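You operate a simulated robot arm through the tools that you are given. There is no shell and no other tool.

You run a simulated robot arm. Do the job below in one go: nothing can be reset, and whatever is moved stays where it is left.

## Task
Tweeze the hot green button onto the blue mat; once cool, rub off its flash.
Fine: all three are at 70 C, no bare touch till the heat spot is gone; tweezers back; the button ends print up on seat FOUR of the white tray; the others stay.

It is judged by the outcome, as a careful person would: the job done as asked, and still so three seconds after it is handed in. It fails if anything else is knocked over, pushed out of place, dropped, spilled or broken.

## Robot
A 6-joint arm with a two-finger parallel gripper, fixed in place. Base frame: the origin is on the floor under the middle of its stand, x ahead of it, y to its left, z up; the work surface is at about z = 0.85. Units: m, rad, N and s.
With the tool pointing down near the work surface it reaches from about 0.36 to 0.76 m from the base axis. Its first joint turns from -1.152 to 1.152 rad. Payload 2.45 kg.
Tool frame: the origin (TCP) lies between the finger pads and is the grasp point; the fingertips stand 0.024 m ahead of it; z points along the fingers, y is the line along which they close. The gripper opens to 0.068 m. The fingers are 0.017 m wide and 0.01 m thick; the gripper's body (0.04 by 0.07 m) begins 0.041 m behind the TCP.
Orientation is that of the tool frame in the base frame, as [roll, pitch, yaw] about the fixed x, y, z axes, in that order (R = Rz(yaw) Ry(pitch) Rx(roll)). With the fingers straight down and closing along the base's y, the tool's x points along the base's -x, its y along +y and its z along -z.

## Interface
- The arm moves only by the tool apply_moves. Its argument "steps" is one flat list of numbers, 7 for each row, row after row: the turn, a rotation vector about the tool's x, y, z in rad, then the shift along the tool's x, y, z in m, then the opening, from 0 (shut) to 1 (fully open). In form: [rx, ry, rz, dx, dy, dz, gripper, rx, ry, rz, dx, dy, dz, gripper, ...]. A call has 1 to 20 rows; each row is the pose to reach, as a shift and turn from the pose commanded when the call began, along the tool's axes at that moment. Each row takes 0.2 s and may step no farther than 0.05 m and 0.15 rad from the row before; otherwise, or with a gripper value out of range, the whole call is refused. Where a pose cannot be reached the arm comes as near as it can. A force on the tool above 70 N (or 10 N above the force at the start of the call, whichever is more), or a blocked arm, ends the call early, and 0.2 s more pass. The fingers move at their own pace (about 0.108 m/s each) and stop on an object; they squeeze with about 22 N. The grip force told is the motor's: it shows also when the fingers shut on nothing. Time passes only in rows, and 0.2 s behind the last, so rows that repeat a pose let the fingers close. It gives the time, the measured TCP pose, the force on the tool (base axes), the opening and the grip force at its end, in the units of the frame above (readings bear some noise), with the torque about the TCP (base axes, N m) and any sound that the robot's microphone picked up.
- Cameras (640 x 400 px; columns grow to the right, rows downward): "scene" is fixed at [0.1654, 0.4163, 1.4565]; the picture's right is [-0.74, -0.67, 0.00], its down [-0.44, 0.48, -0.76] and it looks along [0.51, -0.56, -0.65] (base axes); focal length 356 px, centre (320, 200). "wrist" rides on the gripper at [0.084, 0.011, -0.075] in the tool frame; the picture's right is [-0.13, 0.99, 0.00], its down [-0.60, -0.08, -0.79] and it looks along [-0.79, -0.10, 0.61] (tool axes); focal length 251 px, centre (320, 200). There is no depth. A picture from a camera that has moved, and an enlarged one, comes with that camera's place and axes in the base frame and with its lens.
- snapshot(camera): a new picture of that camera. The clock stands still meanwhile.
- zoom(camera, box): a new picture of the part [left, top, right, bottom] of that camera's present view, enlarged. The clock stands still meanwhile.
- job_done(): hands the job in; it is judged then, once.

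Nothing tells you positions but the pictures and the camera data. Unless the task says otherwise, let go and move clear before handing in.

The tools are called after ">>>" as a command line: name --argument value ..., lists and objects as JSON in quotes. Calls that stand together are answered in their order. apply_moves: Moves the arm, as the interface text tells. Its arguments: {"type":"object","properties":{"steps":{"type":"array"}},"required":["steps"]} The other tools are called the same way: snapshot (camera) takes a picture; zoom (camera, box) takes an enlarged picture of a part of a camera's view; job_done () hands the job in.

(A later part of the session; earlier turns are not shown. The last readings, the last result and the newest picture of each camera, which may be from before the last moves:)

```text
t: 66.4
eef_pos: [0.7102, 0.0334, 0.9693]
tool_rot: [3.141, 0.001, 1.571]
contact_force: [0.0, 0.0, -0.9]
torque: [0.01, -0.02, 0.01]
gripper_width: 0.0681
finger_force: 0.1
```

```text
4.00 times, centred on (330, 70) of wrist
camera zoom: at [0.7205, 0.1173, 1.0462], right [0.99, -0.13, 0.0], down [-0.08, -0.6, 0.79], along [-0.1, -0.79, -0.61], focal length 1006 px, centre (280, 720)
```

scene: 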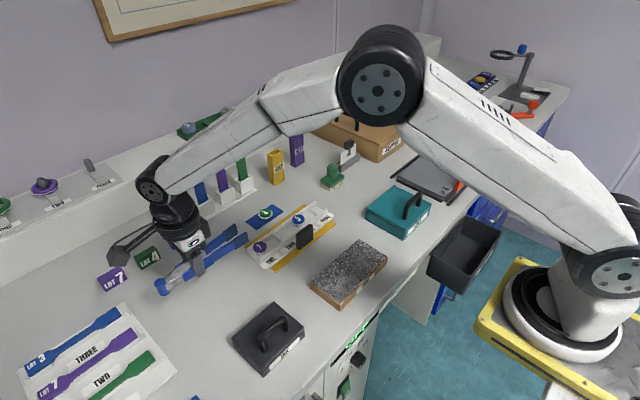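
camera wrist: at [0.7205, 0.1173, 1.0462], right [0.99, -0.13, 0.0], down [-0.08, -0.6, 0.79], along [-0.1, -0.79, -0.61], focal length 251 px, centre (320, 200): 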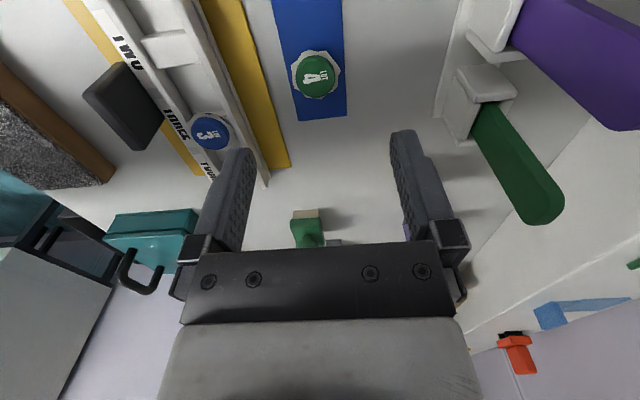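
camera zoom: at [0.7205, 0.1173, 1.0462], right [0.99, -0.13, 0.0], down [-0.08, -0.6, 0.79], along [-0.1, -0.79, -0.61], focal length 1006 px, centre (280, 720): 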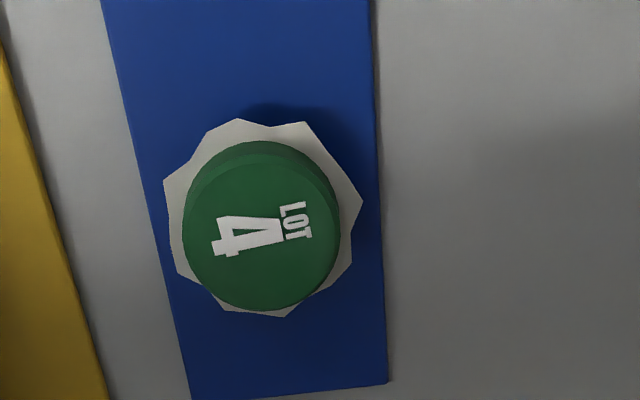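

>>> apply_moves --steps '[0, 0, 0, -0.0073, -0.0038, 0.015, 1, 0, 0, 0, -0.0073, -0.0038, 0.045, 0.85, 0, 0, 0, -0.0073, -0.0038, 0.06, 0.75, 0, 0, 0, -0.0073, -0.0038, 0.06, 0.75]'

>>> snapshot --camera "wrist"

>>> zoom --camera "wrist" --box '[260, 80, 380, 180]'

>>> zoom --camera "scene" --box '[225, 160, 321, 235]'

```text
t: 67.4
eef_pos: [0.7072, 0.0256, 0.9085]
tool_rot: [3.141, -0.001, 1.571]
contact_force: [-0.1, 0.1, 0.9]
torque: [0.01, 0.02, 0.02]
gripper_width: 0.051
finger_force: 0.2
```

```text
taken
camera wrist: at [0.7176, 0.1096, 0.9844], right [0.99, -0.13, 0.0], down [-0.08, -0.6, 0.79], along [-0.1, -0.79, -0.61], focal length 251 px, centre (320, 200)
```

wrist: 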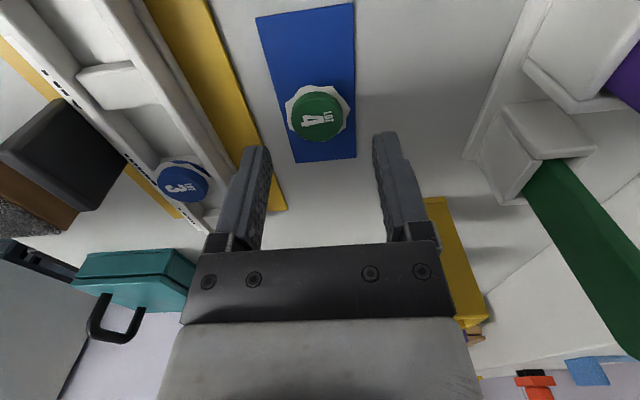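

```text
4.00 times, centred on (320, 130) of wrist
camera zoom: at [0.7176, 0.1096, 0.9844], right [0.99, -0.13, 0.0], down [-0.08, -0.6, 0.79], along [-0.1, -0.79, -0.61], focal length 1006 px, centre (320, 480)
```

zoom: 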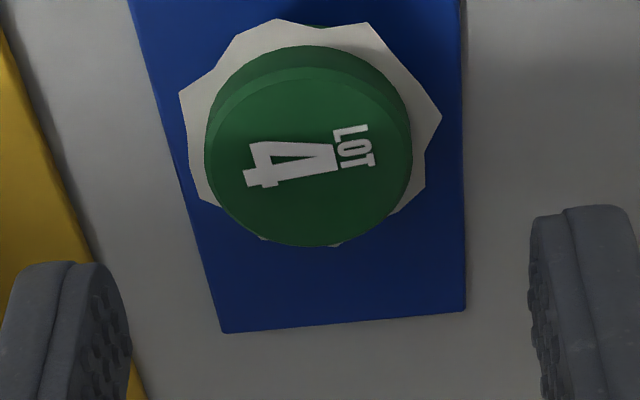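

```text
5.33 times, centred on (273, 198) of scene
camera zoom: at [0.1655, 0.4163, 1.4565], right [-0.74, -0.67, 0.0], down [-0.44, 0.48, -0.76], along [0.51, -0.56, -0.65], focal length 1896 px, centre (571, 213)
```

zoom: 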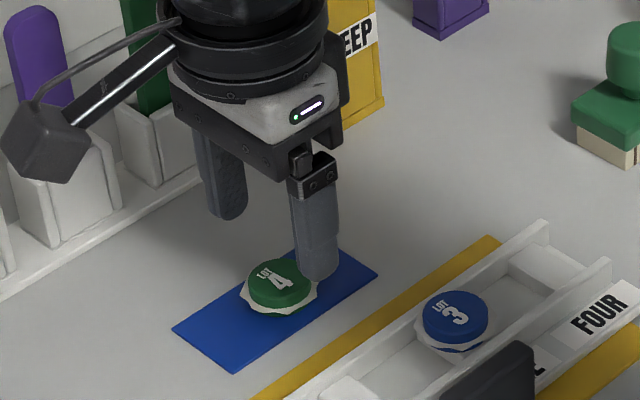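

The button is centred at (0.705, 0.026) with its cap top at z = 0.863. I'll go down so the fingertips sit just above the flash, then close on the cap.

>>> apply_moves --steps '[0, 0, 0, 0, -0.0011, 0.012, 0.7, 0, 0, 0, 0, -0.0011, 0.02, 0.7, 0, 0, 0, 0, -0.0011, 0.0247, 0.7, 0, 0, 0, 0, -0.0011, 0.0247, 0.7]'

>>> zoom --camera "scene" --box '[240, 190, 304, 230]'

>>> zoom --camera "wrist" --box '[250, 110, 400, 235]'

```text
t: 68.4
eef_pos: [0.7039, 0.0264, 0.8839]
tool_rot: [-3.141, -0.001, 1.572]
contact_force: [-0.6, 0.2, 0.0]
torque: [0.02, 0.0, -0.03]
gripper_width: 0.0475
finger_force: 0.0
```

```text
10.00 times, centred on (272, 210) of scene
camera zoom: at [0.1654, 0.4163, 1.4565], right [-0.74, -0.67, 0.0], down [-0.44, 0.48, -0.76], along [0.51, -0.56, -0.65], focal length 3556 px, centre (800, 100)
```

zoom: 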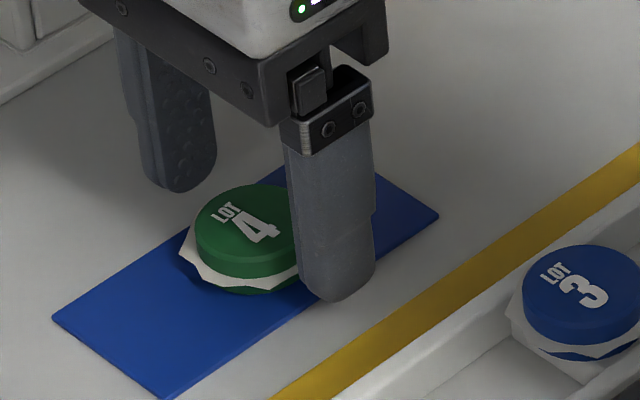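

```text
3.20 times, centred on (325, 172) of wrist
camera zoom: at [0.7161, 0.1089, 0.9596], right [0.99, -0.13, 0.0], down [-0.08, -0.6, 0.79], along [-0.1, -0.79, -0.61], focal length 805 px, centre (304, 288)
```

zoom: 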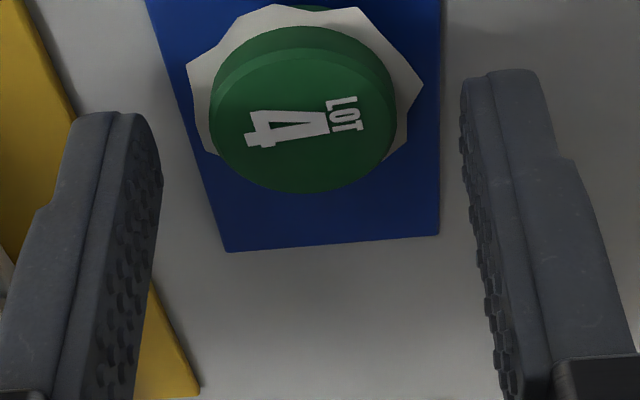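

>>> apply_moves --steps '[0, 0, 0, 0.001, 0, 0, 0.6, 0, 0, 0, 0.001, 0, 0, 0.5, 0, 0, 0, 0.001, 0, 0, 0.42, 0, 0, 0, 0.001, 0, 0, 0.35, 0, 0, 0, 0.001, 0, 0, 0.25, 0, 0, 0, 0.001, 0, 0, 0.25]'

>>> zoom --camera "scene" --box '[240, 190, 304, 230]'

>>> zoom --camera "wrist" --box '[250, 110, 400, 235]'

```text
t: 69.8
eef_pos: [0.7048, 0.0262, 0.8834]
tool_rot: [3.14, 0.0, 1.57]
contact_force: [0.6, -0.3, -0.4]
torque: [0.05, -0.01, -0.02]
gripper_width: 0.027
finger_force: 21.9
```

```text
10.00 times, centred on (272, 210) of scene
camera zoom: at [0.1654, 0.4163, 1.4565], right [-0.74, -0.67, 0.0], down [-0.44, 0.48, -0.76], along [0.51, -0.56, -0.65], focal length 3556 px, centre (800, 100)
```

zoom: 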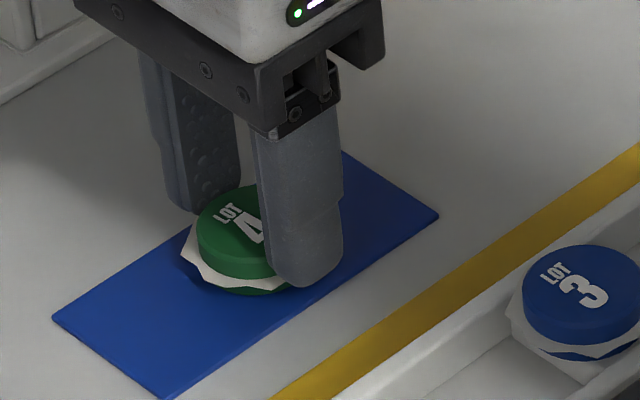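

```text
3.20 times, centred on (325, 172) of wrist
camera zoom: at [0.7157, 0.1105, 0.9594], right [0.99, -0.13, 0.0], down [-0.08, -0.6, 0.79], along [-0.1, -0.79, -0.61], focal length 805 px, centre (304, 288)
```

zoom: 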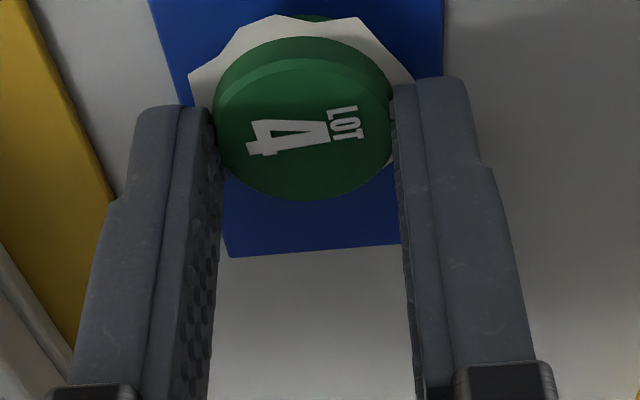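

Gripped on the cap (0.027 m wide), with the flash exposed below the fingertips. Lifting.

>>> apply_moves --steps '[0, 0, 0, 0, 0, 0, 0.15, 0, 0, 0, 0, 0, -0.005, 0.15, 0, 0, 0, 0, 0, -0.02, 0.15, 0, 0, 0, 0, 0, -0.05, 0.15, 0, 0, 0, 0, 0, -0.09, 0.15, 0, 0, 0, 0, 0, -0.117, 0.15, 0, 0, 0, 0, 0, -0.117, 0.15]'

>>> snapshot --camera "scene"

>>> zoom --camera "scene" --box '[225, 140, 305, 190]'

>>> snapshot --camera "wrist"

```text
t: 71.4
eef_pos: [0.704, 0.0277, 0.9998]
tool_rot: [-3.141, 0.001, 1.57]
contact_force: [1.0, -0.5, -0.2]
torque: [0.02, -0.01, 0.03]
gripper_width: 0.0269
finger_force: 22.3
```

```text
taken
```

scene: 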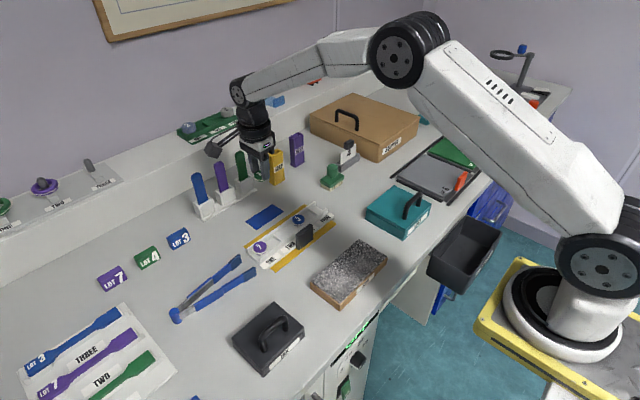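

```text
8.00 times, centred on (265, 165) of scene
camera zoom: at [0.1654, 0.4163, 1.4565], right [-0.74, -0.67, 0.0], down [-0.44, 0.48, -0.76], along [0.51, -0.56, -0.65], focal length 2845 px, centre (760, 480)
```

zoom: 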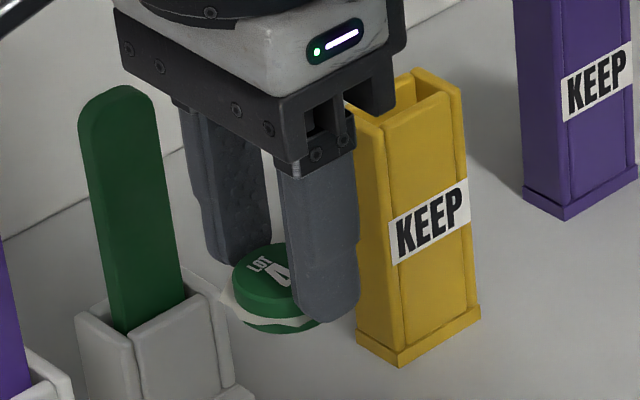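

```text
taken
camera wrist: at [0.7149, 0.1108, 1.077], right [0.99, -0.13, 0.0], down [-0.08, -0.6, 0.79], along [-0.1, -0.79, -0.61], focal length 251 px, centre (320, 200)
```

wrist: 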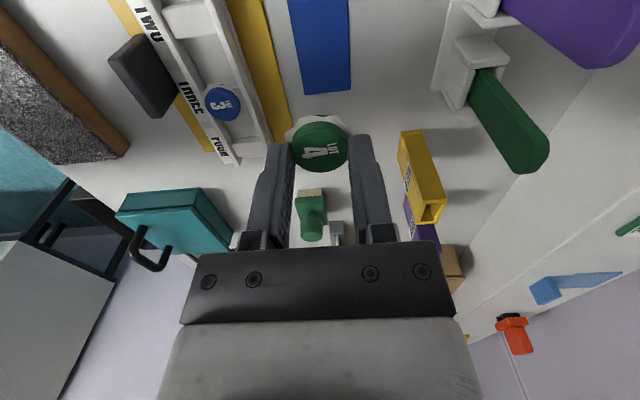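

The button is held level with the flash showing below the fingertips. I'll move over the RUB block first, then tilt there so the flash edge meets the abrasive.

>>> apply_moves --steps '[0, 0, 0, -0.002, -0.045, -0.01, 0.15, 0, 0, 0, -0.004, -0.09, -0.02, 0.15, 0, 0, 0, -0.006, -0.135, -0.03, 0.15, 0, 0, 0, -0.009, -0.18, -0.03, 0.15, 0, 0, 0, -0.011, -0.225, -0.03, 0.15, 0, 0, 0, -0.013, -0.27, -0.03, 0.15, 0, 0, 0, -0.013, -0.27, -0.03, 0.15]'

>>> apply_moves --steps '[0, 0.14, 0, 0, 0, 0, 0.15, 0, 0.28, 0, 0, 0, 0, 0.15, 0, 0.42, 0, 0, 0, 0, 0.15, 0, 0.56, 0, 0, 0, 0, 0.15, 0, 0.6, 0, 0, 0, 0, 0.15]'

>>> snapshot --camera "scene"

>>> snapshot --camera "wrist"

```text
t: 73.0
eef_pos: [0.4326, 0.0136, 1.0339]
tool_rot: [-3.141, 0.001, 1.571]
contact_force: [0.0, -1.0, -0.4]
torque: [0.0, 0.01, -0.01]
gripper_width: 0.0271
finger_force: 22.3
```

```text
t: 74.2
eef_pos: [0.4336, 0.014, 1.0314]
tool_rot: [3.142, -0.602, 1.57]
contact_force: [0.2, 0.4, -0.1]
torque: [0.03, 0.03, -0.02]
gripper_width: 0.0273
finger_force: 21.6
```

```text
taken
```

scene: 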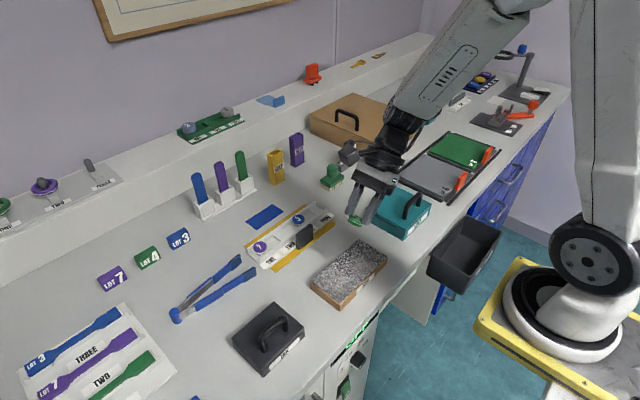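

```text
taken
camera wrist: at [0.4451, 0.0396, 1.141], right [0.99, -0.11, -0.07], down [-0.08, -0.95, 0.31], along [-0.1, -0.3, -0.95], focal length 251 px, centre (320, 200)
```

wrist: 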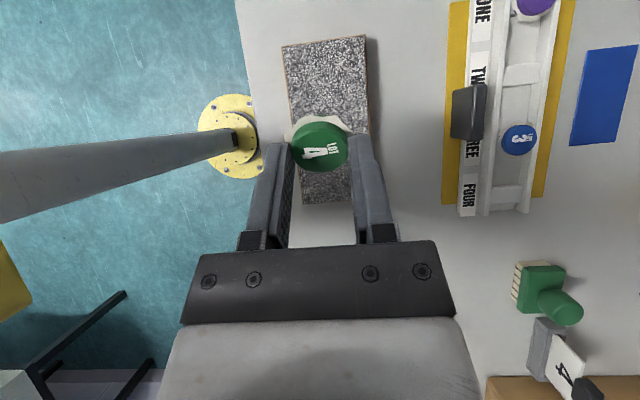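

>>> apply_moves --steps '[0, 0.14, 0, 0, 0, 0, 0.15, 0, 0.28, 0, 0, 0, 0, 0.15, 0, 0.42, 0, 0, 0, 0, 0.15, 0, 0.56, 0, 0, 0, 0, 0.15, 0, 0.6, 0, 0, 0, 0, 0.15]'

>>> snapshot --camera "scene"

>>> zoom --camera "scene" --box '[300, 150, 428, 250]'

>>> snapshot --camera "wrist"

```text
t: 75.4
eef_pos: [0.4349, 0.0141, 1.03]
tool_rot: [3.14, -1.201, 1.572]
contact_force: [0.5, -0.2, -0.2]
torque: [0.03, 0.02, -0.03]
gripper_width: 0.0276
finger_force: 22.0
```

```text
taken
```

scene: 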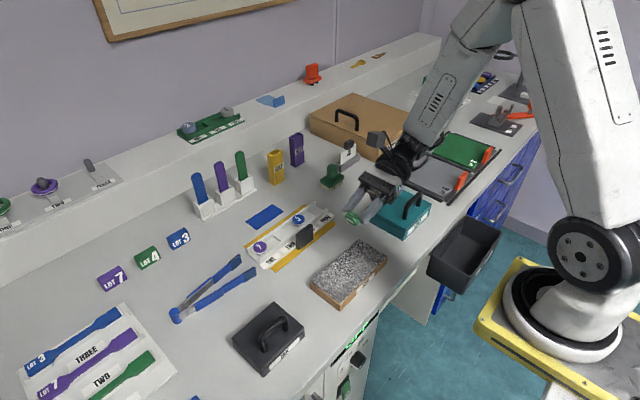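

```text
4.00 times, centred on (364, 200) of scene
camera zoom: at [0.1655, 0.4163, 1.4565], right [-0.74, -0.67, 0.0], down [-0.44, 0.48, -0.76], along [0.51, -0.56, -0.65], focal length 1422 px, centre (144, 200)
```

zoom: 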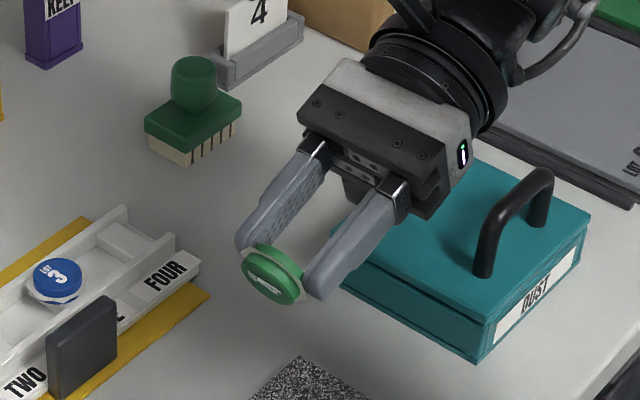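

```text
taken
camera wrist: at [0.4457, -0.0262, 1.1368], right [0.99, -0.05, -0.12], down [-0.08, -0.96, -0.28], along [-0.1, 0.28, -0.95], focal length 251 px, centre (320, 200)
```

wrist: 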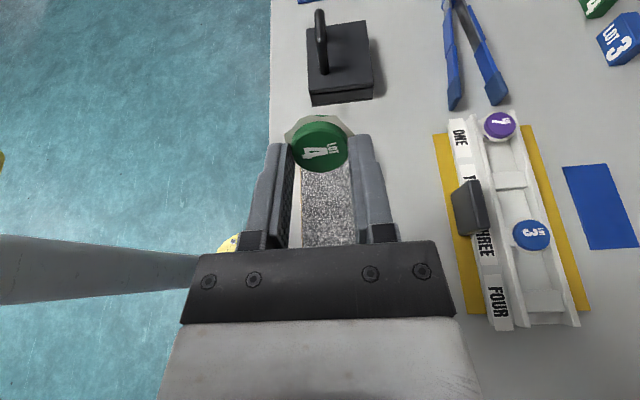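

>>> zoom --camera "scene" --box '[340, 200, 388, 230]'

>>> zoom --camera "wrist" --box '[260, 90, 380, 200]'

```text
13.33 times, centred on (364, 215) of scene
camera zoom: at [0.1655, 0.4163, 1.4565], right [-0.74, -0.67, 0.0], down [-0.44, 0.48, -0.76], along [0.51, -0.56, -0.65], focal length 4741 px, centre (-267, 0)
```

zoom: 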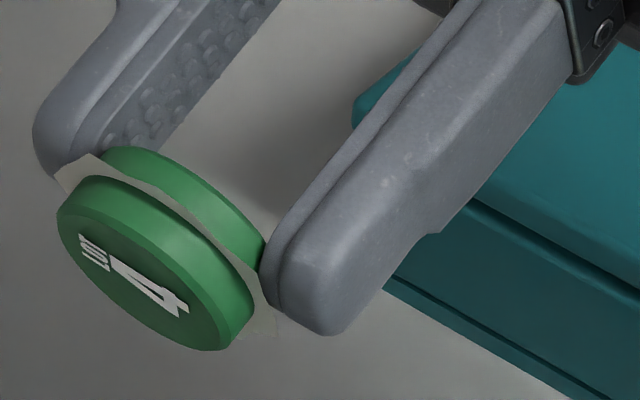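

```text
3.64 times, centred on (320, 145) of wrist
camera zoom: at [0.4457, -0.0262, 1.1368], right [0.99, -0.05, -0.12], down [-0.08, -0.96, -0.28], along [-0.1, 0.28, -0.95], focal length 914 px, centre (320, 400)
```

zoom: 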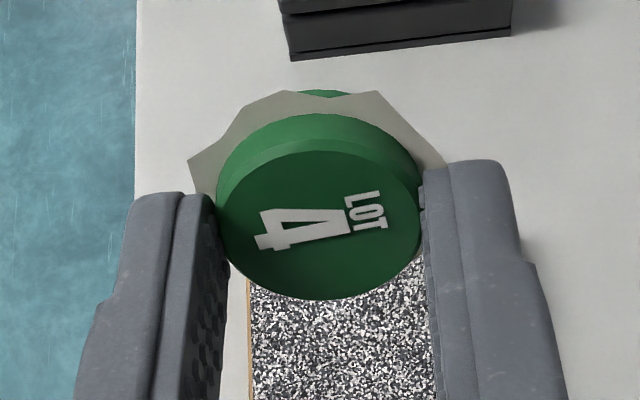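

The back of the button shows a mirrored mark, so the readable face is the print and I'll keep that one up. I'll shift towards the block's +y end, clear of the teal box, and come down with a 65° tilt.

>>> apply_moves --steps '[0, -0.033, 0, 0.0109, 0, 0.028, 0.15, 0, -0.066, 0, 0.0219, 0, 0.0563, 0.15, 0, -0.066, 0, -0.0154, 0, 0.0708, 0.15, 0, -0.066, 0, -0.0527, 0, 0.0853, 0.15, 0, -0.066, 0, -0.0713, 0, 0.0925, 0.15, 0, -0.066, 0, -0.0713, 0, 0.0925, 0.15]'

>>> snapshot --camera "scene"

>>> zoom --camera "scene" --box '[300, 200, 428, 300]'

>>> snapshot --camera "wrist"

```text
t: 76.8
eef_pos: [0.4336, 0.0731, 0.9327]
tool_rot: [3.14, -1.134, 1.573]
contact_force: [-0.3, 0.0, -0.4]
torque: [0.02, 0.0, -0.01]
gripper_width: 0.0273
finger_force: 22.3
```

```text
taken
```

scene: 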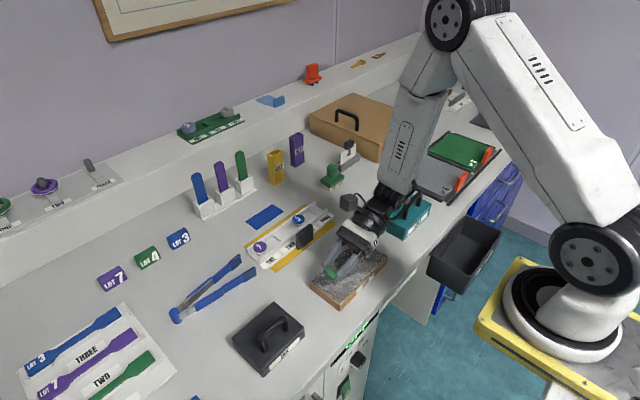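

```text
4.00 times, centred on (364, 250) of scene
camera zoom: at [0.1655, 0.4163, 1.4565], right [-0.74, -0.67, 0.0], down [-0.44, 0.48, -0.76], along [0.51, -0.56, -0.65], focal length 1422 px, centre (144, 0)
```

zoom: 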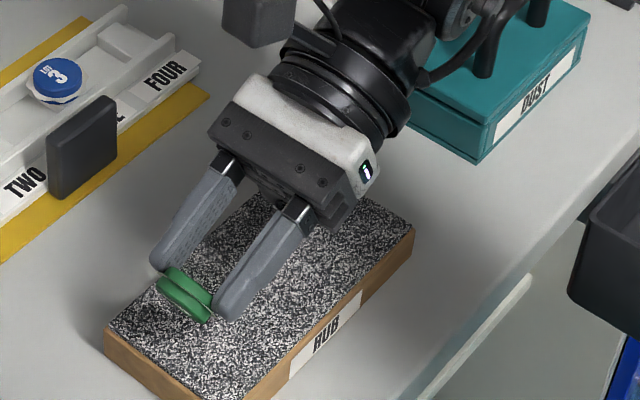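

```text
taken
camera wrist: at [0.4442, 0.0398, 1.041], right [0.99, -0.05, -0.12], down [-0.08, -0.97, -0.21], along [-0.1, 0.22, -0.97], focal length 251 px, centre (320, 200)
```

wrist: 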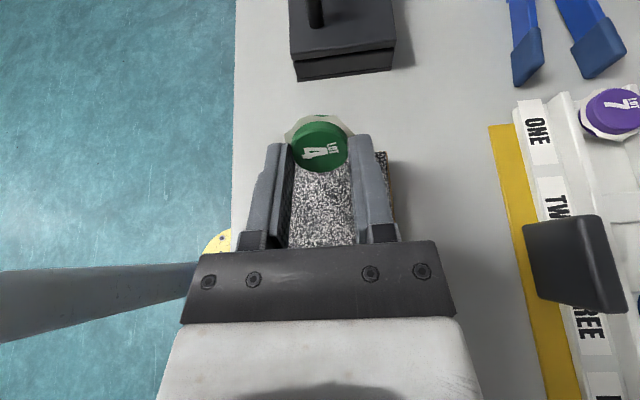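

>>> apply_moves --steps '[0, 0, 0, -0.0091, 0, 0.0042, 0.15, 0, 0, 0, -0.0181, 0, 0.0085, 0.15, 0, 0, 0, -0.0218, 0, 0.0101, 0.15, 0, 0, 0, -0.0218, 0, 0.0101, 0.15]'

>>> zoom --camera "scene" --box '[316, 250, 380, 290]'

```text
t: 77.8
eef_pos: [0.4333, 0.0729, 0.9066]
tool_rot: [3.141, -1.133, 1.571]
contact_force: [0.7, -0.5, -0.2]
torque: [0.0, 0.01, 0.01]
gripper_width: 0.027
finger_force: 21.8
```

```text
10.00 times, centred on (348, 270) of scene
camera zoom: at [0.1655, 0.4163, 1.4565], right [-0.74, -0.67, 0.0], down [-0.44, 0.48, -0.76], along [0.51, -0.56, -0.65], focal length 3556 px, centre (40, -500)
```

zoom: 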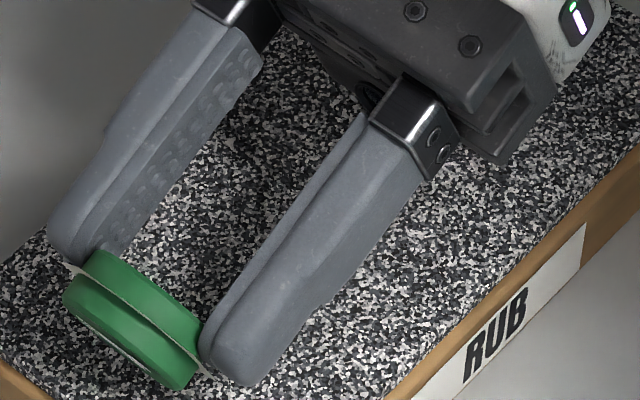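

>>> apply_moves --steps '[0, 0, 0, -0.0009, 0, 0.0004, 0.15, 0, 0, 0, -0.0018, 0, 0.0008, 0.15, 0, 0, 0, -0.0018, 0, 0.0008, 0.15]'

>>> apply_moves --steps '[0, 0, 0, -0.0009, 0, 0.0004, 0.15, 0, 0, 0, -0.0018, 0, 0.0008, 0.15, 0, 0, 0, -0.0018, 0, 0.0008, 0.15]'

```text
t: 78.6
eef_pos: [0.4338, 0.0725, 0.905]
tool_rot: [-3.141, -1.136, 1.572]
contact_force: [-1.2, 0.1, 0.3]
torque: [-0.01, 0.0, 0.01]
gripper_width: 0.0272
finger_force: 22.6
```

```text
t: 79.4
eef_pos: [0.4329, 0.0728, 0.9034]
tool_rot: [-3.141, -1.135, 1.57]
contact_force: [-0.3, 0.8, -1.0]
torque: [0.02, 0.01, -0.02]
gripper_width: 0.0274
finger_force: 22.6
```

>>> apply_moves --steps '[0, 0, 0, -0.0009, 0, 0.0004, 0.15, 0, 0, 0, -0.0018, 0, 0.0008, 0.15, 0, 0, 0, -0.0018, 0, 0.0008, 0.15]'

>>> zoom --camera "scene" --box '[316, 250, 364, 290]'

```text
t: 80.2
eef_pos: [0.4339, 0.0739, 0.9016]
tool_rot: [3.14, -1.137, 1.572]
contact_force: [-0.3, -0.7, 9.1]
torque: [0.22, 0.0, 0.02]
gripper_width: 0.0272
finger_force: 22.2
```

```text
10.00 times, centred on (340, 270) of scene
camera zoom: at [0.1653, 0.4162, 1.4565], right [-0.74, -0.67, 0.0], down [-0.44, 0.48, -0.76], along [0.51, -0.56, -0.65], focal length 3556 px, centre (120, -500)
```

zoom: 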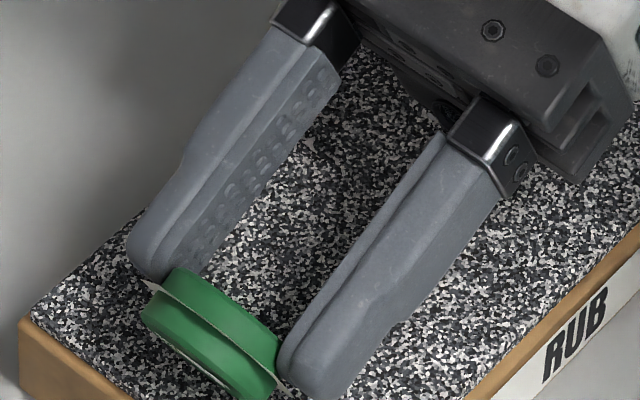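

Contact made (about 9 N). I'll rub back and forth along x over the abrasive.

>>> apply_moves --steps '[0, 0, 0, 0, 0.01, 0, 0.1, 0, 0, 0, 0, 0.022, 0, 0.1, 0, 0, 0, 0, 0.01, 0, 0.1, 0, 0, 0, 0, -0.004, 0, 0.1, 0, 0, 0, 0, -0.018, 0, 0.1, 0, 0, 0, 0, -0.022, 0, 0.1, 0, 0, 0, 0, -0.01, 0, 0.1, 0, 0, 0, 0, 0.004, 0, 0.1, 0, 0, 0, 0, 0.018, 0, 0.1, 0, 0, 0, 0, 0.022, 0, 0.1, 0, 0, 0, 0, 0.01, 0, 0.1, 0, 0, 0, 0, 0, 0, 0.1]'

>>> zoom --camera "scene" --box '[316, 250, 364, 290]'

>>> zoom --camera "wrist" --box '[260, 90, 380, 200]'

```text
t: 82.8
eef_pos: [0.4335, 0.0731, 0.8995]
tool_rot: [-3.14, -1.133, 1.569]
contact_force: [0.2, 0.1, -0.3]
torque: [-0.02, -0.03, -0.01]
gripper_width: 0.0271
finger_force: 22.8
```

```text
10.00 times, centred on (340, 270) of scene
camera zoom: at [0.1655, 0.4163, 1.4565], right [-0.74, -0.67, 0.0], down [-0.44, 0.48, -0.76], along [0.51, -0.56, -0.65], focal length 3556 px, centre (120, -500)
```

zoom: 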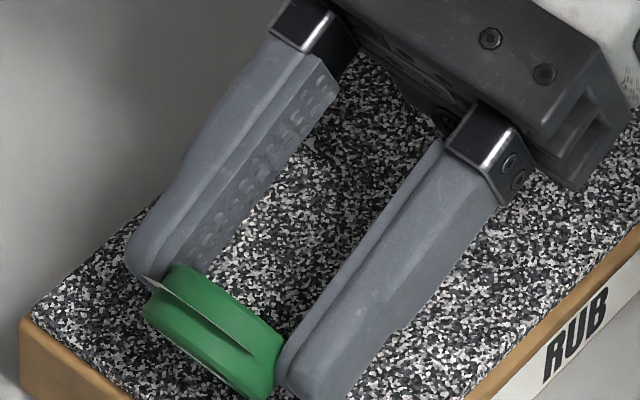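

```text
3.64 times, centred on (320, 145) of wrist
camera zoom: at [0.4449, 0.0415, 1.0091], right [0.99, -0.06, -0.12], down [-0.08, -0.97, -0.21], along [-0.1, 0.22, -0.97], focal length 914 px, centre (320, 400)
```

zoom: 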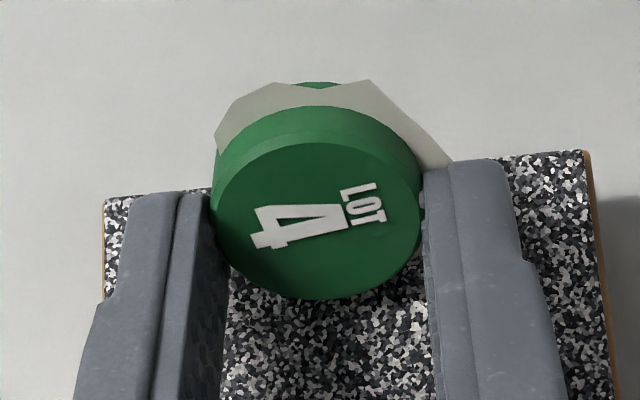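

The contact force fell to zero because the flash under the button has worn away there, while the rest of the ring remains. I'll stand the button upright, set it down on the block and regrip it turned, so I can rub the other sides.

>>> apply_moves --steps '[0, 0, 0, 0.0272, 0, -0.0127, 0.1, 0, 0, 0, 0.0544, 0, -0.0254, 0.1, 0, -0.14, 0, 0.05, 0, -0.035, 0.1, 0, -0.28, 0, 0.045, 0, -0.045, 0.1, 0, -0.42, 0, 0.04, 0, -0.055, 0.1, 0, -0.56, 0, 0.0375, 0, -0.0617, 0.1, 0, -0.7, 0, 0.0375, 0, -0.0617, 0.1, 0, -0.84, 0, 0.0375, 0, -0.0617, 0.1, 0, -0.98, 0, 0.0375, 0, -0.0617, 0.1, 0, -1.12, 0, 0.0375, 0, -0.0617, 0.1, 0, -1.134, 0, 0.0375, 0, -0.0617, 0.1, 0, -1.134, 0, 0.0375, 0, -0.0617, 0.1]'

>>> snapshot --camera "wrist"

>>> zoom --camera "scene" --box '[310, 200, 406, 275]'

```text
t: 85.4
eef_pos: [0.4356, 0.0337, 0.9604]
tool_rot: [3.141, -0.001, 1.571]
contact_force: [0.9, -0.9, 0.4]
torque: [0.02, -0.02, 0.01]
gripper_width: 0.0272
finger_force: 22.0
```

```text
taken
camera wrist: at [0.4461, 0.1178, 1.0357], right [0.99, -0.13, 0.0], down [-0.08, -0.6, 0.79], along [-0.1, -0.79, -0.61], focal length 251 px, centre (320, 200)
```

wrist: 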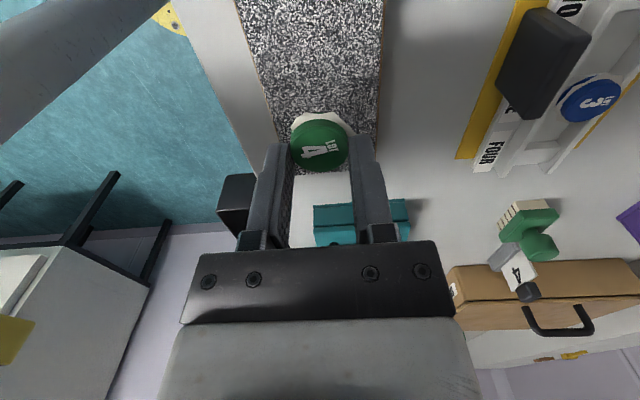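

```text
5.33 times, centred on (358, 238) of scene
camera zoom: at [0.1654, 0.4163, 1.4565], right [-0.74, -0.67, 0.0], down [-0.44, 0.48, -0.76], along [0.51, -0.56, -0.65], focal length 1896 px, centre (117, 0)
```

zoom: 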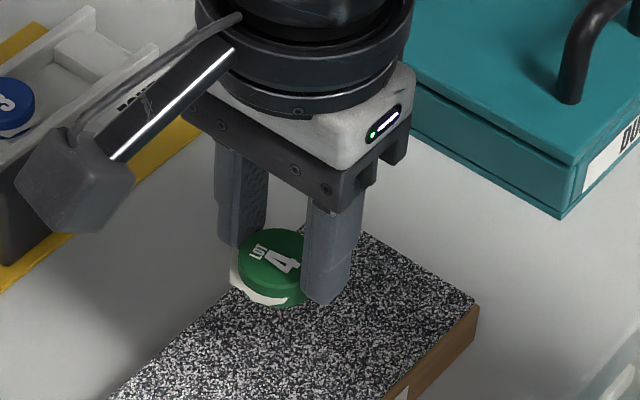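

>>> apply_moves --steps '[0, 0, 0, 0, 0, 0.025, 0.1, 0, 0, 0, 0, 0, 0.045, 0.1, 0, 0, 0, 0, 0, 0.051, 0.1, 0, 0, 0, 0, 0, 0.051, 0.1]'

>>> zoom --camera "scene" --box '[325, 225, 389, 265]'

```text
t: 86.4
eef_pos: [0.434, 0.0341, 0.908]
tool_rot: [-3.141, 0.0, 1.57]
contact_force: [0.8, 0.6, 0.3]
torque: [0.04, 0.01, -0.03]
gripper_width: 0.027
finger_force: 22.0
```

```text
10.00 times, centred on (357, 245) of scene
camera zoom: at [0.1655, 0.4163, 1.4565], right [-0.74, -0.67, 0.0], down [-0.44, 0.48, -0.76], along [0.51, -0.56, -0.65], focal length 3556 px, centre (-50, -250)
```

zoom: 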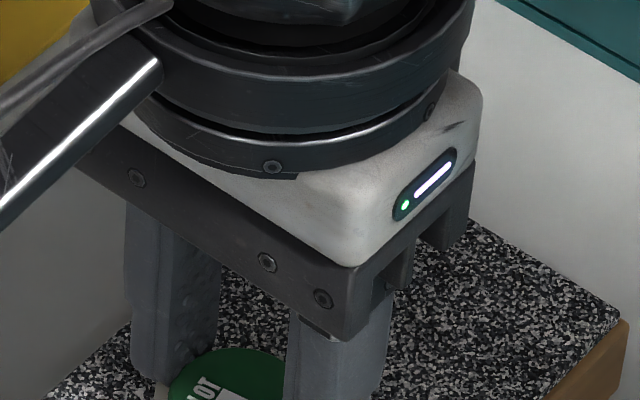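

>>> apply_moves --steps '[0, 0, 0, 0, 0, 0.001, 0.1, 0, 0, 0, 0, 0, 0.001, 0.1]'

>>> apply_moves --steps '[0, 0, 0, 0, 0, 0.001, 0.1, 0, 0, 0, 0, 0, 0.001, 0.1]'

>>> zoom --camera "scene" --box '[325, 235, 389, 275]'

```text
t: 87.0
eef_pos: [0.4343, 0.0325, 0.9077]
tool_rot: [3.141, 0.001, 1.571]
contact_force: [0.1, 0.3, -0.9]
torque: [0.02, 0.0, 0.03]
gripper_width: 0.0272
finger_force: 22.0
```

```text
t: 87.6
eef_pos: [0.4343, 0.0348, 0.9068]
tool_rot: [3.141, 0.001, 1.572]
contact_force: [-0.4, 0.4, -0.5]
torque: [0.02, 0.01, -0.01]
gripper_width: 0.0273
finger_force: 22.4
```

```text
10.00 times, centred on (357, 255) of scene
camera zoom: at [0.1655, 0.4163, 1.4565], right [-0.74, -0.67, 0.0], down [-0.44, 0.48, -0.76], along [0.51, -0.56, -0.65], focal length 3556 px, centre (-50, -350)
```

zoom: 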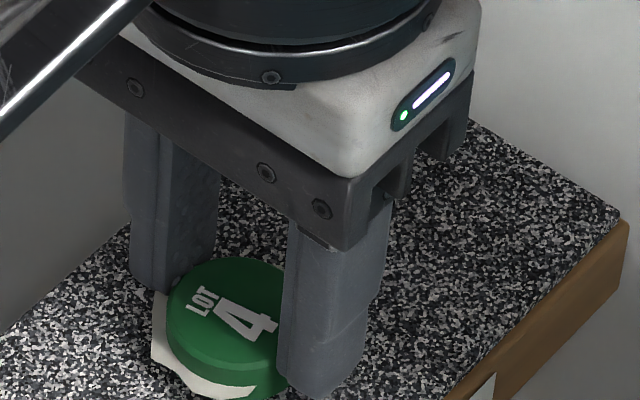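

>>> apply_moves --steps '[0, 0, 0, 0, 0, 0.001, 0.1, 0, 0, 0, 0, 0, 0.001, 0.1]'

>>> apply_moves --steps '[0, 0, 0, 0, 0, 0.001, 0.1, 0, 0, 0, 0, 0, 0.001, 0.1]'

```text
t: 88.2
eef_pos: [0.4347, 0.034, 0.9059]
tool_rot: [3.141, -0.001, 1.57]
contact_force: [-3.6, 2.0, 10.5]
torque: [0.22, 0.06, 0.02]
gripper_width: 0.027
finger_force: 22.7
```

```text
t: 88.8
eef_pos: [0.435, 0.0349, 0.9065]
tool_rot: [3.14, 0.0, 1.57]
contact_force: [-2.0, 0.4, 18.4]
torque: [0.15, 0.03, 0.0]
gripper_width: 0.0273
finger_force: 22.2
```

On the block. Releasing and rising to look at the remaining flash.

>>> apply_moves --steps '[0, 0, 0, 0, 0, -0.0015, 0.1, 0, 0, 0, 0, 0, -0.0015, 0.3, 0, 0, 0, 0, 0, -0.0015, 0.5, 0, 0, 0, 0, 0, -0.0015, 0.7, 0, 0, 0, 0, 0, -0.015, 0.8, 0, 0, 0, 0, 0, -0.04, 1, 0, 0, 0, 0, 0, -0.06, 1, 0, 0, 0, 0, 0, -0.06, 1]'

>>> snapshot --camera "wrist"

>>> zoom --camera "wrist" --box '[260, 20, 380, 120]'

>>> zoom --camera "scene" --box '[325, 245, 373, 275]'

```text
t: 90.6
eef_pos: [0.4367, 0.0325, 0.9658]
tool_rot: [-3.141, 0.0, 1.569]
contact_force: [0.0, -0.2, -0.5]
torque: [-0.02, -0.03, 0.01]
gripper_width: 0.068
finger_force: 0.0
```

```text
taken
camera wrist: at [0.4474, 0.1156, 1.0418], right [0.99, -0.13, 0.0], down [-0.08, -0.6, 0.79], along [-0.1, -0.79, -0.61], focal length 251 px, centre (320, 200)
```

wrist: 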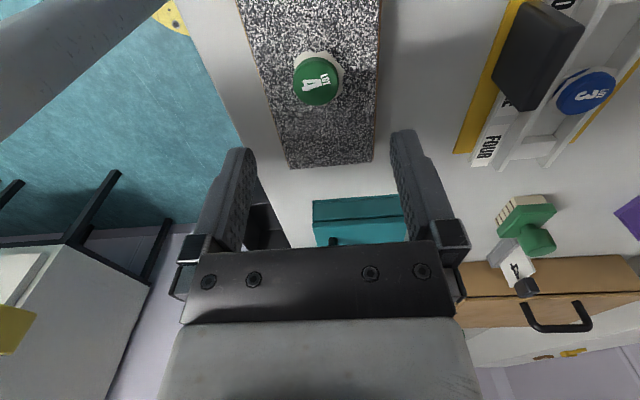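

```text
4.00 times, centred on (320, 70) of wrist
camera zoom: at [0.4474, 0.1156, 1.0418], right [0.99, -0.13, 0.0], down [-0.08, -0.6, 0.79], along [-0.1, -0.79, -0.61], focal length 1006 px, centre (320, 720)
```

zoom: 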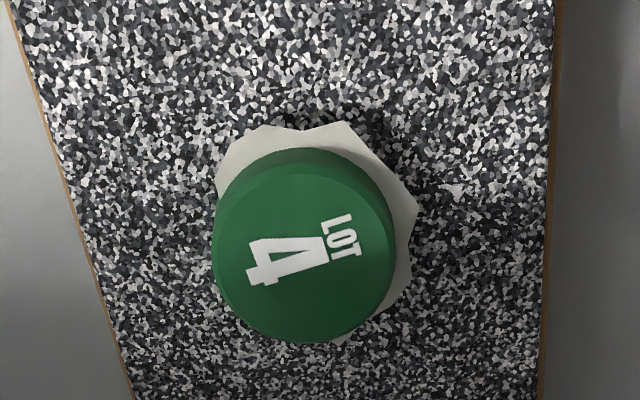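

```text
13.33 times, centred on (349, 260) of scene
camera zoom: at [0.1654, 0.4163, 1.4565], right [-0.74, -0.67, 0.0], down [-0.44, 0.48, -0.76], along [0.51, -0.56, -0.65], focal length 4741 px, centre (-67, -600)
```

zoom: 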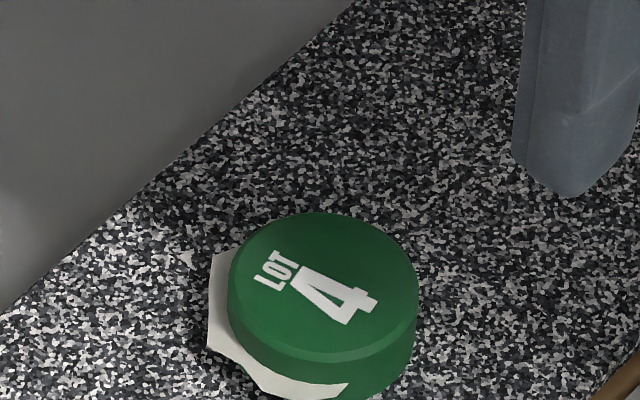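

Now I can see it clearly. The flash is gone on the −x and −y sides and still present from the −y/+x corner round to +y. I'll turn the gripper about 195° over the button, so the remaining flash ends up on the side I rub.

>>> apply_moves --steps '[0, 0, -0.145, 0.001, -0.001, 0, 1, 0, 0, -0.29, 0.0021, -0.0019, 0, 1, 0, 0, -0.435, 0.0021, -0.0019, 0, 1, 0, 0, -0.58, 0.0021, -0.0019, 0, 1, 0, 0, -0.725, 0.0021, -0.0019, 0, 1, 0, 0, -0.87, 0.0021, -0.0019, 0, 1, 0, 0, -1.015, 0.0021, -0.0019, 0, 1, 0, 0, -1.16, 0.0021, -0.0019, 0, 1, 0, 0, -1.305, 0.0021, -0.0019, 0, 1, 0, 0, -1.45, 0.0021, -0.0019, 0, 1, 0, 0, -1.595, 0.0021, -0.0019, 0, 1, 0, 0, -1.7, 0.0021, -0.0019, 0, 1]'

>>> apply_moves --steps '[0, 0, -0.145, 0, 0, 0, 1, 0, 0, -0.29, 0, 0, 0, 1, 0, 0, -0.435, 0, 0, 0, 1, 0, 0, -0.58, 0, 0, 0, 1, 0, 0, -0.725, 0, 0, 0, 1, 0, 0, -0.87, 0, 0, 0, 1, 0, 0, -1.015, 0, 0, 0, 1, 0, 0, -1.16, 0, 0, 0, 1, 0, 0, -1.305, 0, 0, 0, 1, 0, 0, -1.45, 0, 0, 0, 1, 0, 0, -1.595, 0, 0, 0, 1, 0, 0, -1.7, 0, 0, 0, 1]'

>>> snapshot --camera "wrist"

>>> snapshot --camera "scene"

```text
t: 93.2
eef_pos: [0.4324, 0.0361, 0.9647]
tool_rot: [-3.141, 0.0, -3.011]
contact_force: [-0.4, -0.3, 0.1]
torque: [0.0, -0.03, -0.03]
gripper_width: 0.068
finger_force: 0.1
```

```text
t: 95.8
eef_pos: [0.4312, 0.0359, 0.9655]
tool_rot: [-3.14, 0.0, -1.312]
contact_force: [-0.7, 0.0, 0.2]
torque: [0.02, -0.04, 0.02]
gripper_width: 0.068
finger_force: 0.0
```

```text
taken
camera wrist: at [0.4429, -0.0484, 1.0421], right [-0.99, -0.13, 0.0], down [-0.08, 0.6, 0.79], along [-0.1, 0.79, -0.61], focal length 251 px, centre (320, 200)
```

wrist: 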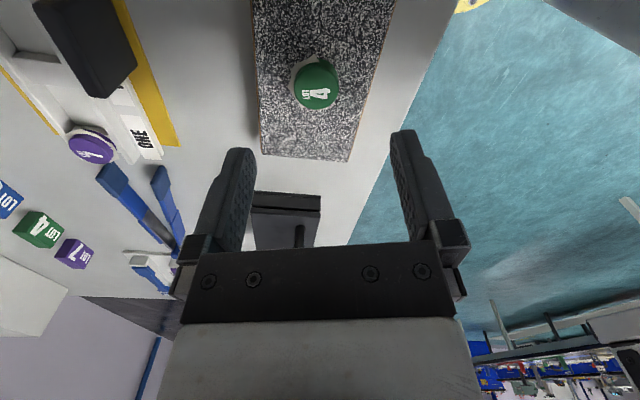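

```text
taken
```

scene: 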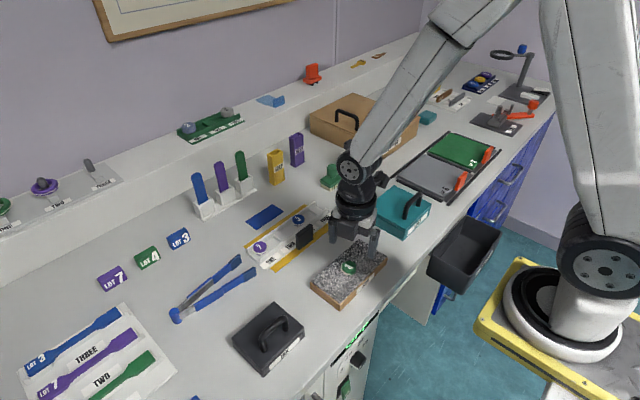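

>>> zoom --camera "wrist" --box '[260, 30, 380, 130]'

```text
4.00 times, centred on (320, 80) of wrist
camera zoom: at [0.4429, -0.0484, 1.0421], right [-0.99, -0.13, 0.0], down [-0.08, 0.6, 0.79], along [-0.1, 0.79, -0.61], focal length 1006 px, centre (320, 680)
```

zoom: 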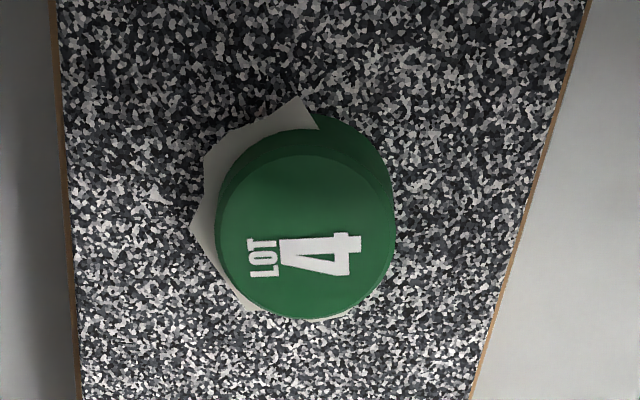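

>>> apply_moves --steps '[0, 0, 0, 0.0005, -0.0019, 0.02, 0.9, 0, 0, 0, 0.0005, -0.0019, 0.04, 0.75, 0, 0, 0, 0.0005, -0.0019, 0.055, 0.7, 0, 0, 0, 0.0005, -0.0019, 0.0595, 0.7, 0, 0, 0, 0.0005, -0.0019, 0.0595, 0.7]'

>>> zoom --camera "wrist" --box '[250, 110, 400, 235]'

>>> zoom --camera "scene" --box '[320, 235, 384, 275]'

```text
t: 97.0
eef_pos: [0.4347, 0.0351, 0.9058]
tool_rot: [3.14, 0.0, -1.311]
contact_force: [0.0, -0.1, -0.1]
torque: [0.03, -0.02, 0.0]
gripper_width: 0.0476
finger_force: 0.0
```

```text
3.20 times, centred on (325, 172) of wrist
camera zoom: at [0.4463, -0.0486, 0.9825], right [-0.99, -0.13, 0.0], down [-0.08, 0.6, 0.79], along [-0.1, 0.79, -0.61], focal length 805 px, centre (304, 288)
```

zoom: 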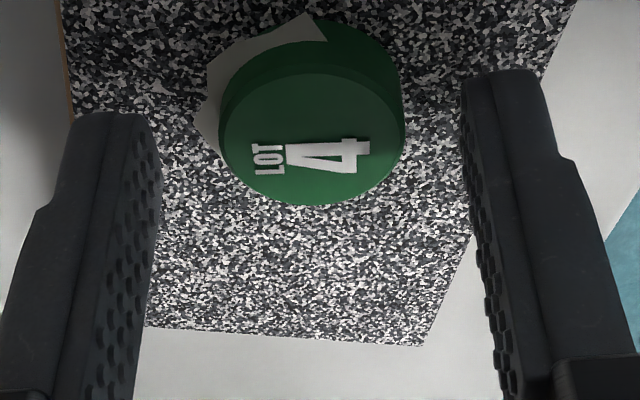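

```text
10.00 times, centred on (352, 255) of scene
camera zoom: at [0.1655, 0.4163, 1.4565], right [-0.74, -0.67, 0.0], down [-0.44, 0.48, -0.76], along [0.51, -0.56, -0.65], focal length 3556 px, centre (0, -350)
```

zoom: 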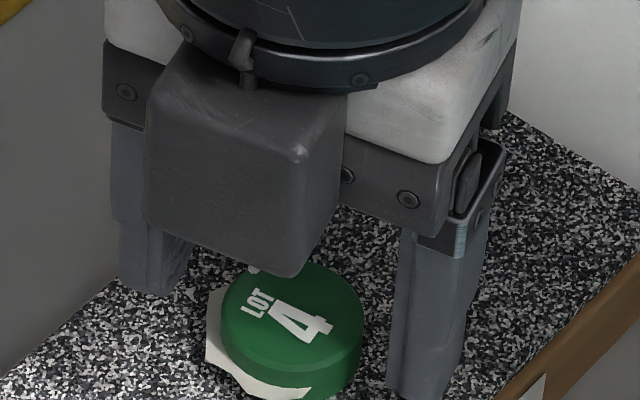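

>>> apply_moves --steps '[0, 0, 0, -0.0025, 0, 0, 0.65, 0, 0, 0, -0.0025, 0, 0, 0.55, 0, 0, 0, -0.0025, 0, 0, 0.45, 0, 0, 0, -0.0025, 0, 0, 0.35, 0, 0, 0, -0.0025, 0, 0, 0.2, 0, 0, 0, -0.0025, 0, 0, 0.1]'

>>> zoom --camera "wrist" --box '[250, 110, 400, 235]'

>>> zoom --camera "scene" --box '[320, 235, 384, 275]'

```text
t: 98.4
eef_pos: [0.4349, 0.038, 0.9065]
tool_rot: [-3.141, -0.002, -1.312]
contact_force: [0.0, 0.5, 0.4]
torque: [-0.02, -0.01, -0.01]
gripper_width: 0.0269
finger_force: 21.6
```

```text
3.20 times, centred on (325, 172) of wrist
camera zoom: at [0.4459, -0.0463, 0.9823], right [-0.99, -0.13, 0.0], down [-0.08, 0.6, 0.79], along [-0.1, 0.79, -0.61], focal length 805 px, centre (304, 288)
```

zoom: 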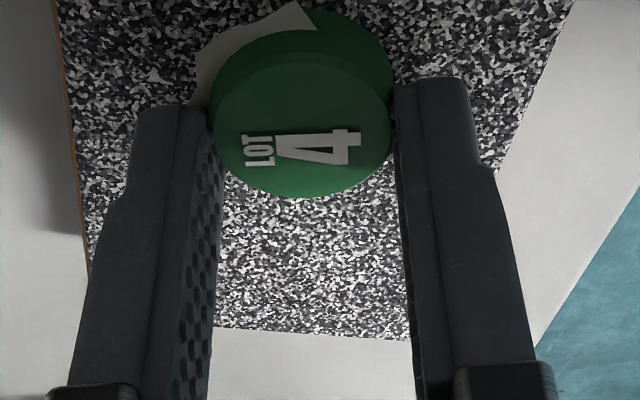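

```text
10.00 times, centred on (352, 255) of scene
camera zoom: at [0.1655, 0.4163, 1.4565], right [-0.74, -0.67, 0.0], down [-0.44, 0.48, -0.76], along [0.51, -0.56, -0.65], focal length 3556 px, centre (0, -350)
```

zoom: 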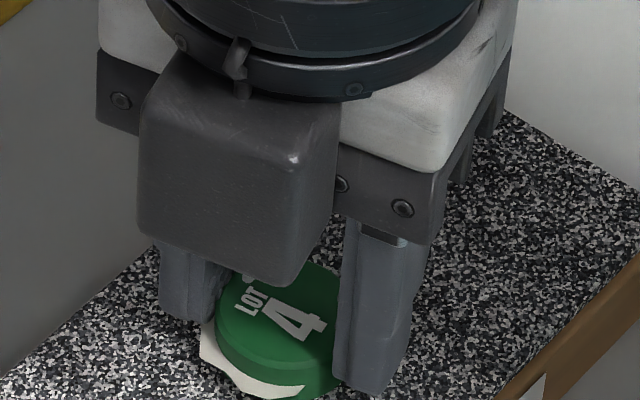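

Gripped with the remaining flash on the rubbing side. I'll lift and tilt with the fingers pointing to −y this time, leaving room on the +y side.

>>> apply_moves --steps '[0, 0, 0, 0, 0, -0.02, 0.1, 0, 0, 0, 0, 0, -0.05, 0.1, 0, 0.1, 0, 0.012, 0.005, -0.07, 0.1, 0, 0.24, 0, 0.024, 0.01, -0.08, 0.1, 0, 0.38, 0, 0.0347, 0.0141, -0.08, 0.1, 0, 0.52, 0, 0.0347, 0.0141, -0.08, 0.1, 0, 0.66, 0, 0.0347, 0.0141, -0.08, 0.1, 0, 0.8, 0, 0.0347, 0.0141, -0.08, 0.1, 0, 0.94, 0, 0.0347, 0.0141, -0.08, 0.1, 0, 1.08, 0, 0.0347, 0.0141, -0.08, 0.1, 0, 1.134, 0, 0.0347, 0.0141, -0.08, 0.1, 0, 1.134, 0, 0.0347, 0.0141, -0.08, 0.1]'

>>> snapshot --camera "scene"

>>> zoom --camera "scene" --box '[300, 180, 428, 280]'

>>> snapshot --camera "wrist"

```text
t: 101.0
eef_pos: [0.4282, 0.0021, 0.986]
tool_rot: [-3.14, -1.134, -1.314]
contact_force: [0.5, 0.3, -0.9]
torque: [0.02, -0.01, -0.01]
gripper_width: 0.027
finger_force: 21.4
```

```text
taken
```

scene: 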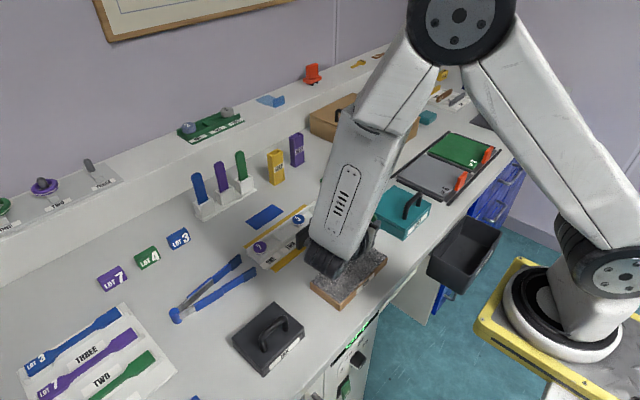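

```text
4.00 times, centred on (364, 230) of scene
camera zoom: at [0.1654, 0.4163, 1.4565], right [-0.74, -0.67, 0.0], down [-0.44, 0.48, -0.76], along [0.51, -0.56, -0.65], focal length 1422 px, centre (144, 80)
```

zoom: 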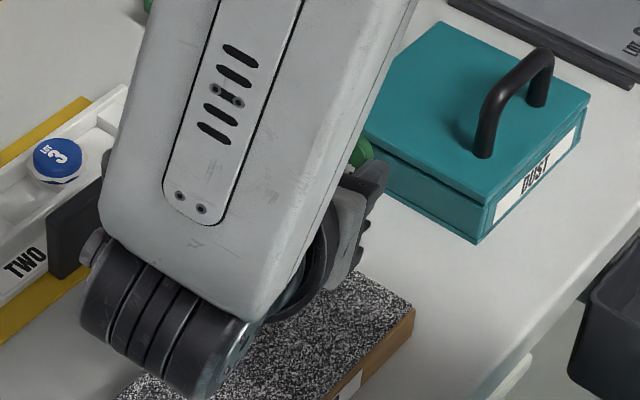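

```text
taken
camera wrist: at [0.4104, 0.0295, 1.0953], right [-0.97, -0.2, -0.12], down [-0.17, 0.96, -0.21], along [0.16, -0.19, -0.97], focal length 251 px, centre (320, 200)
```

wrist: 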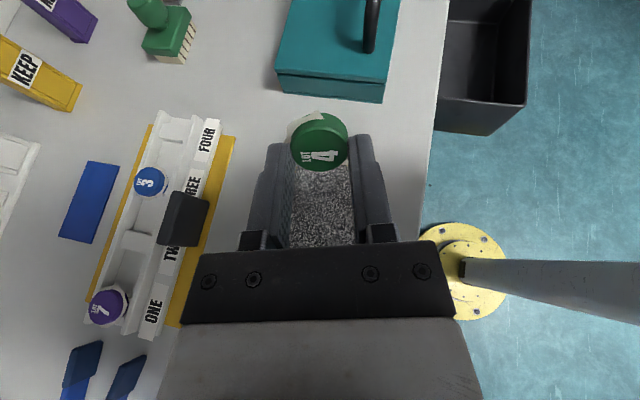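

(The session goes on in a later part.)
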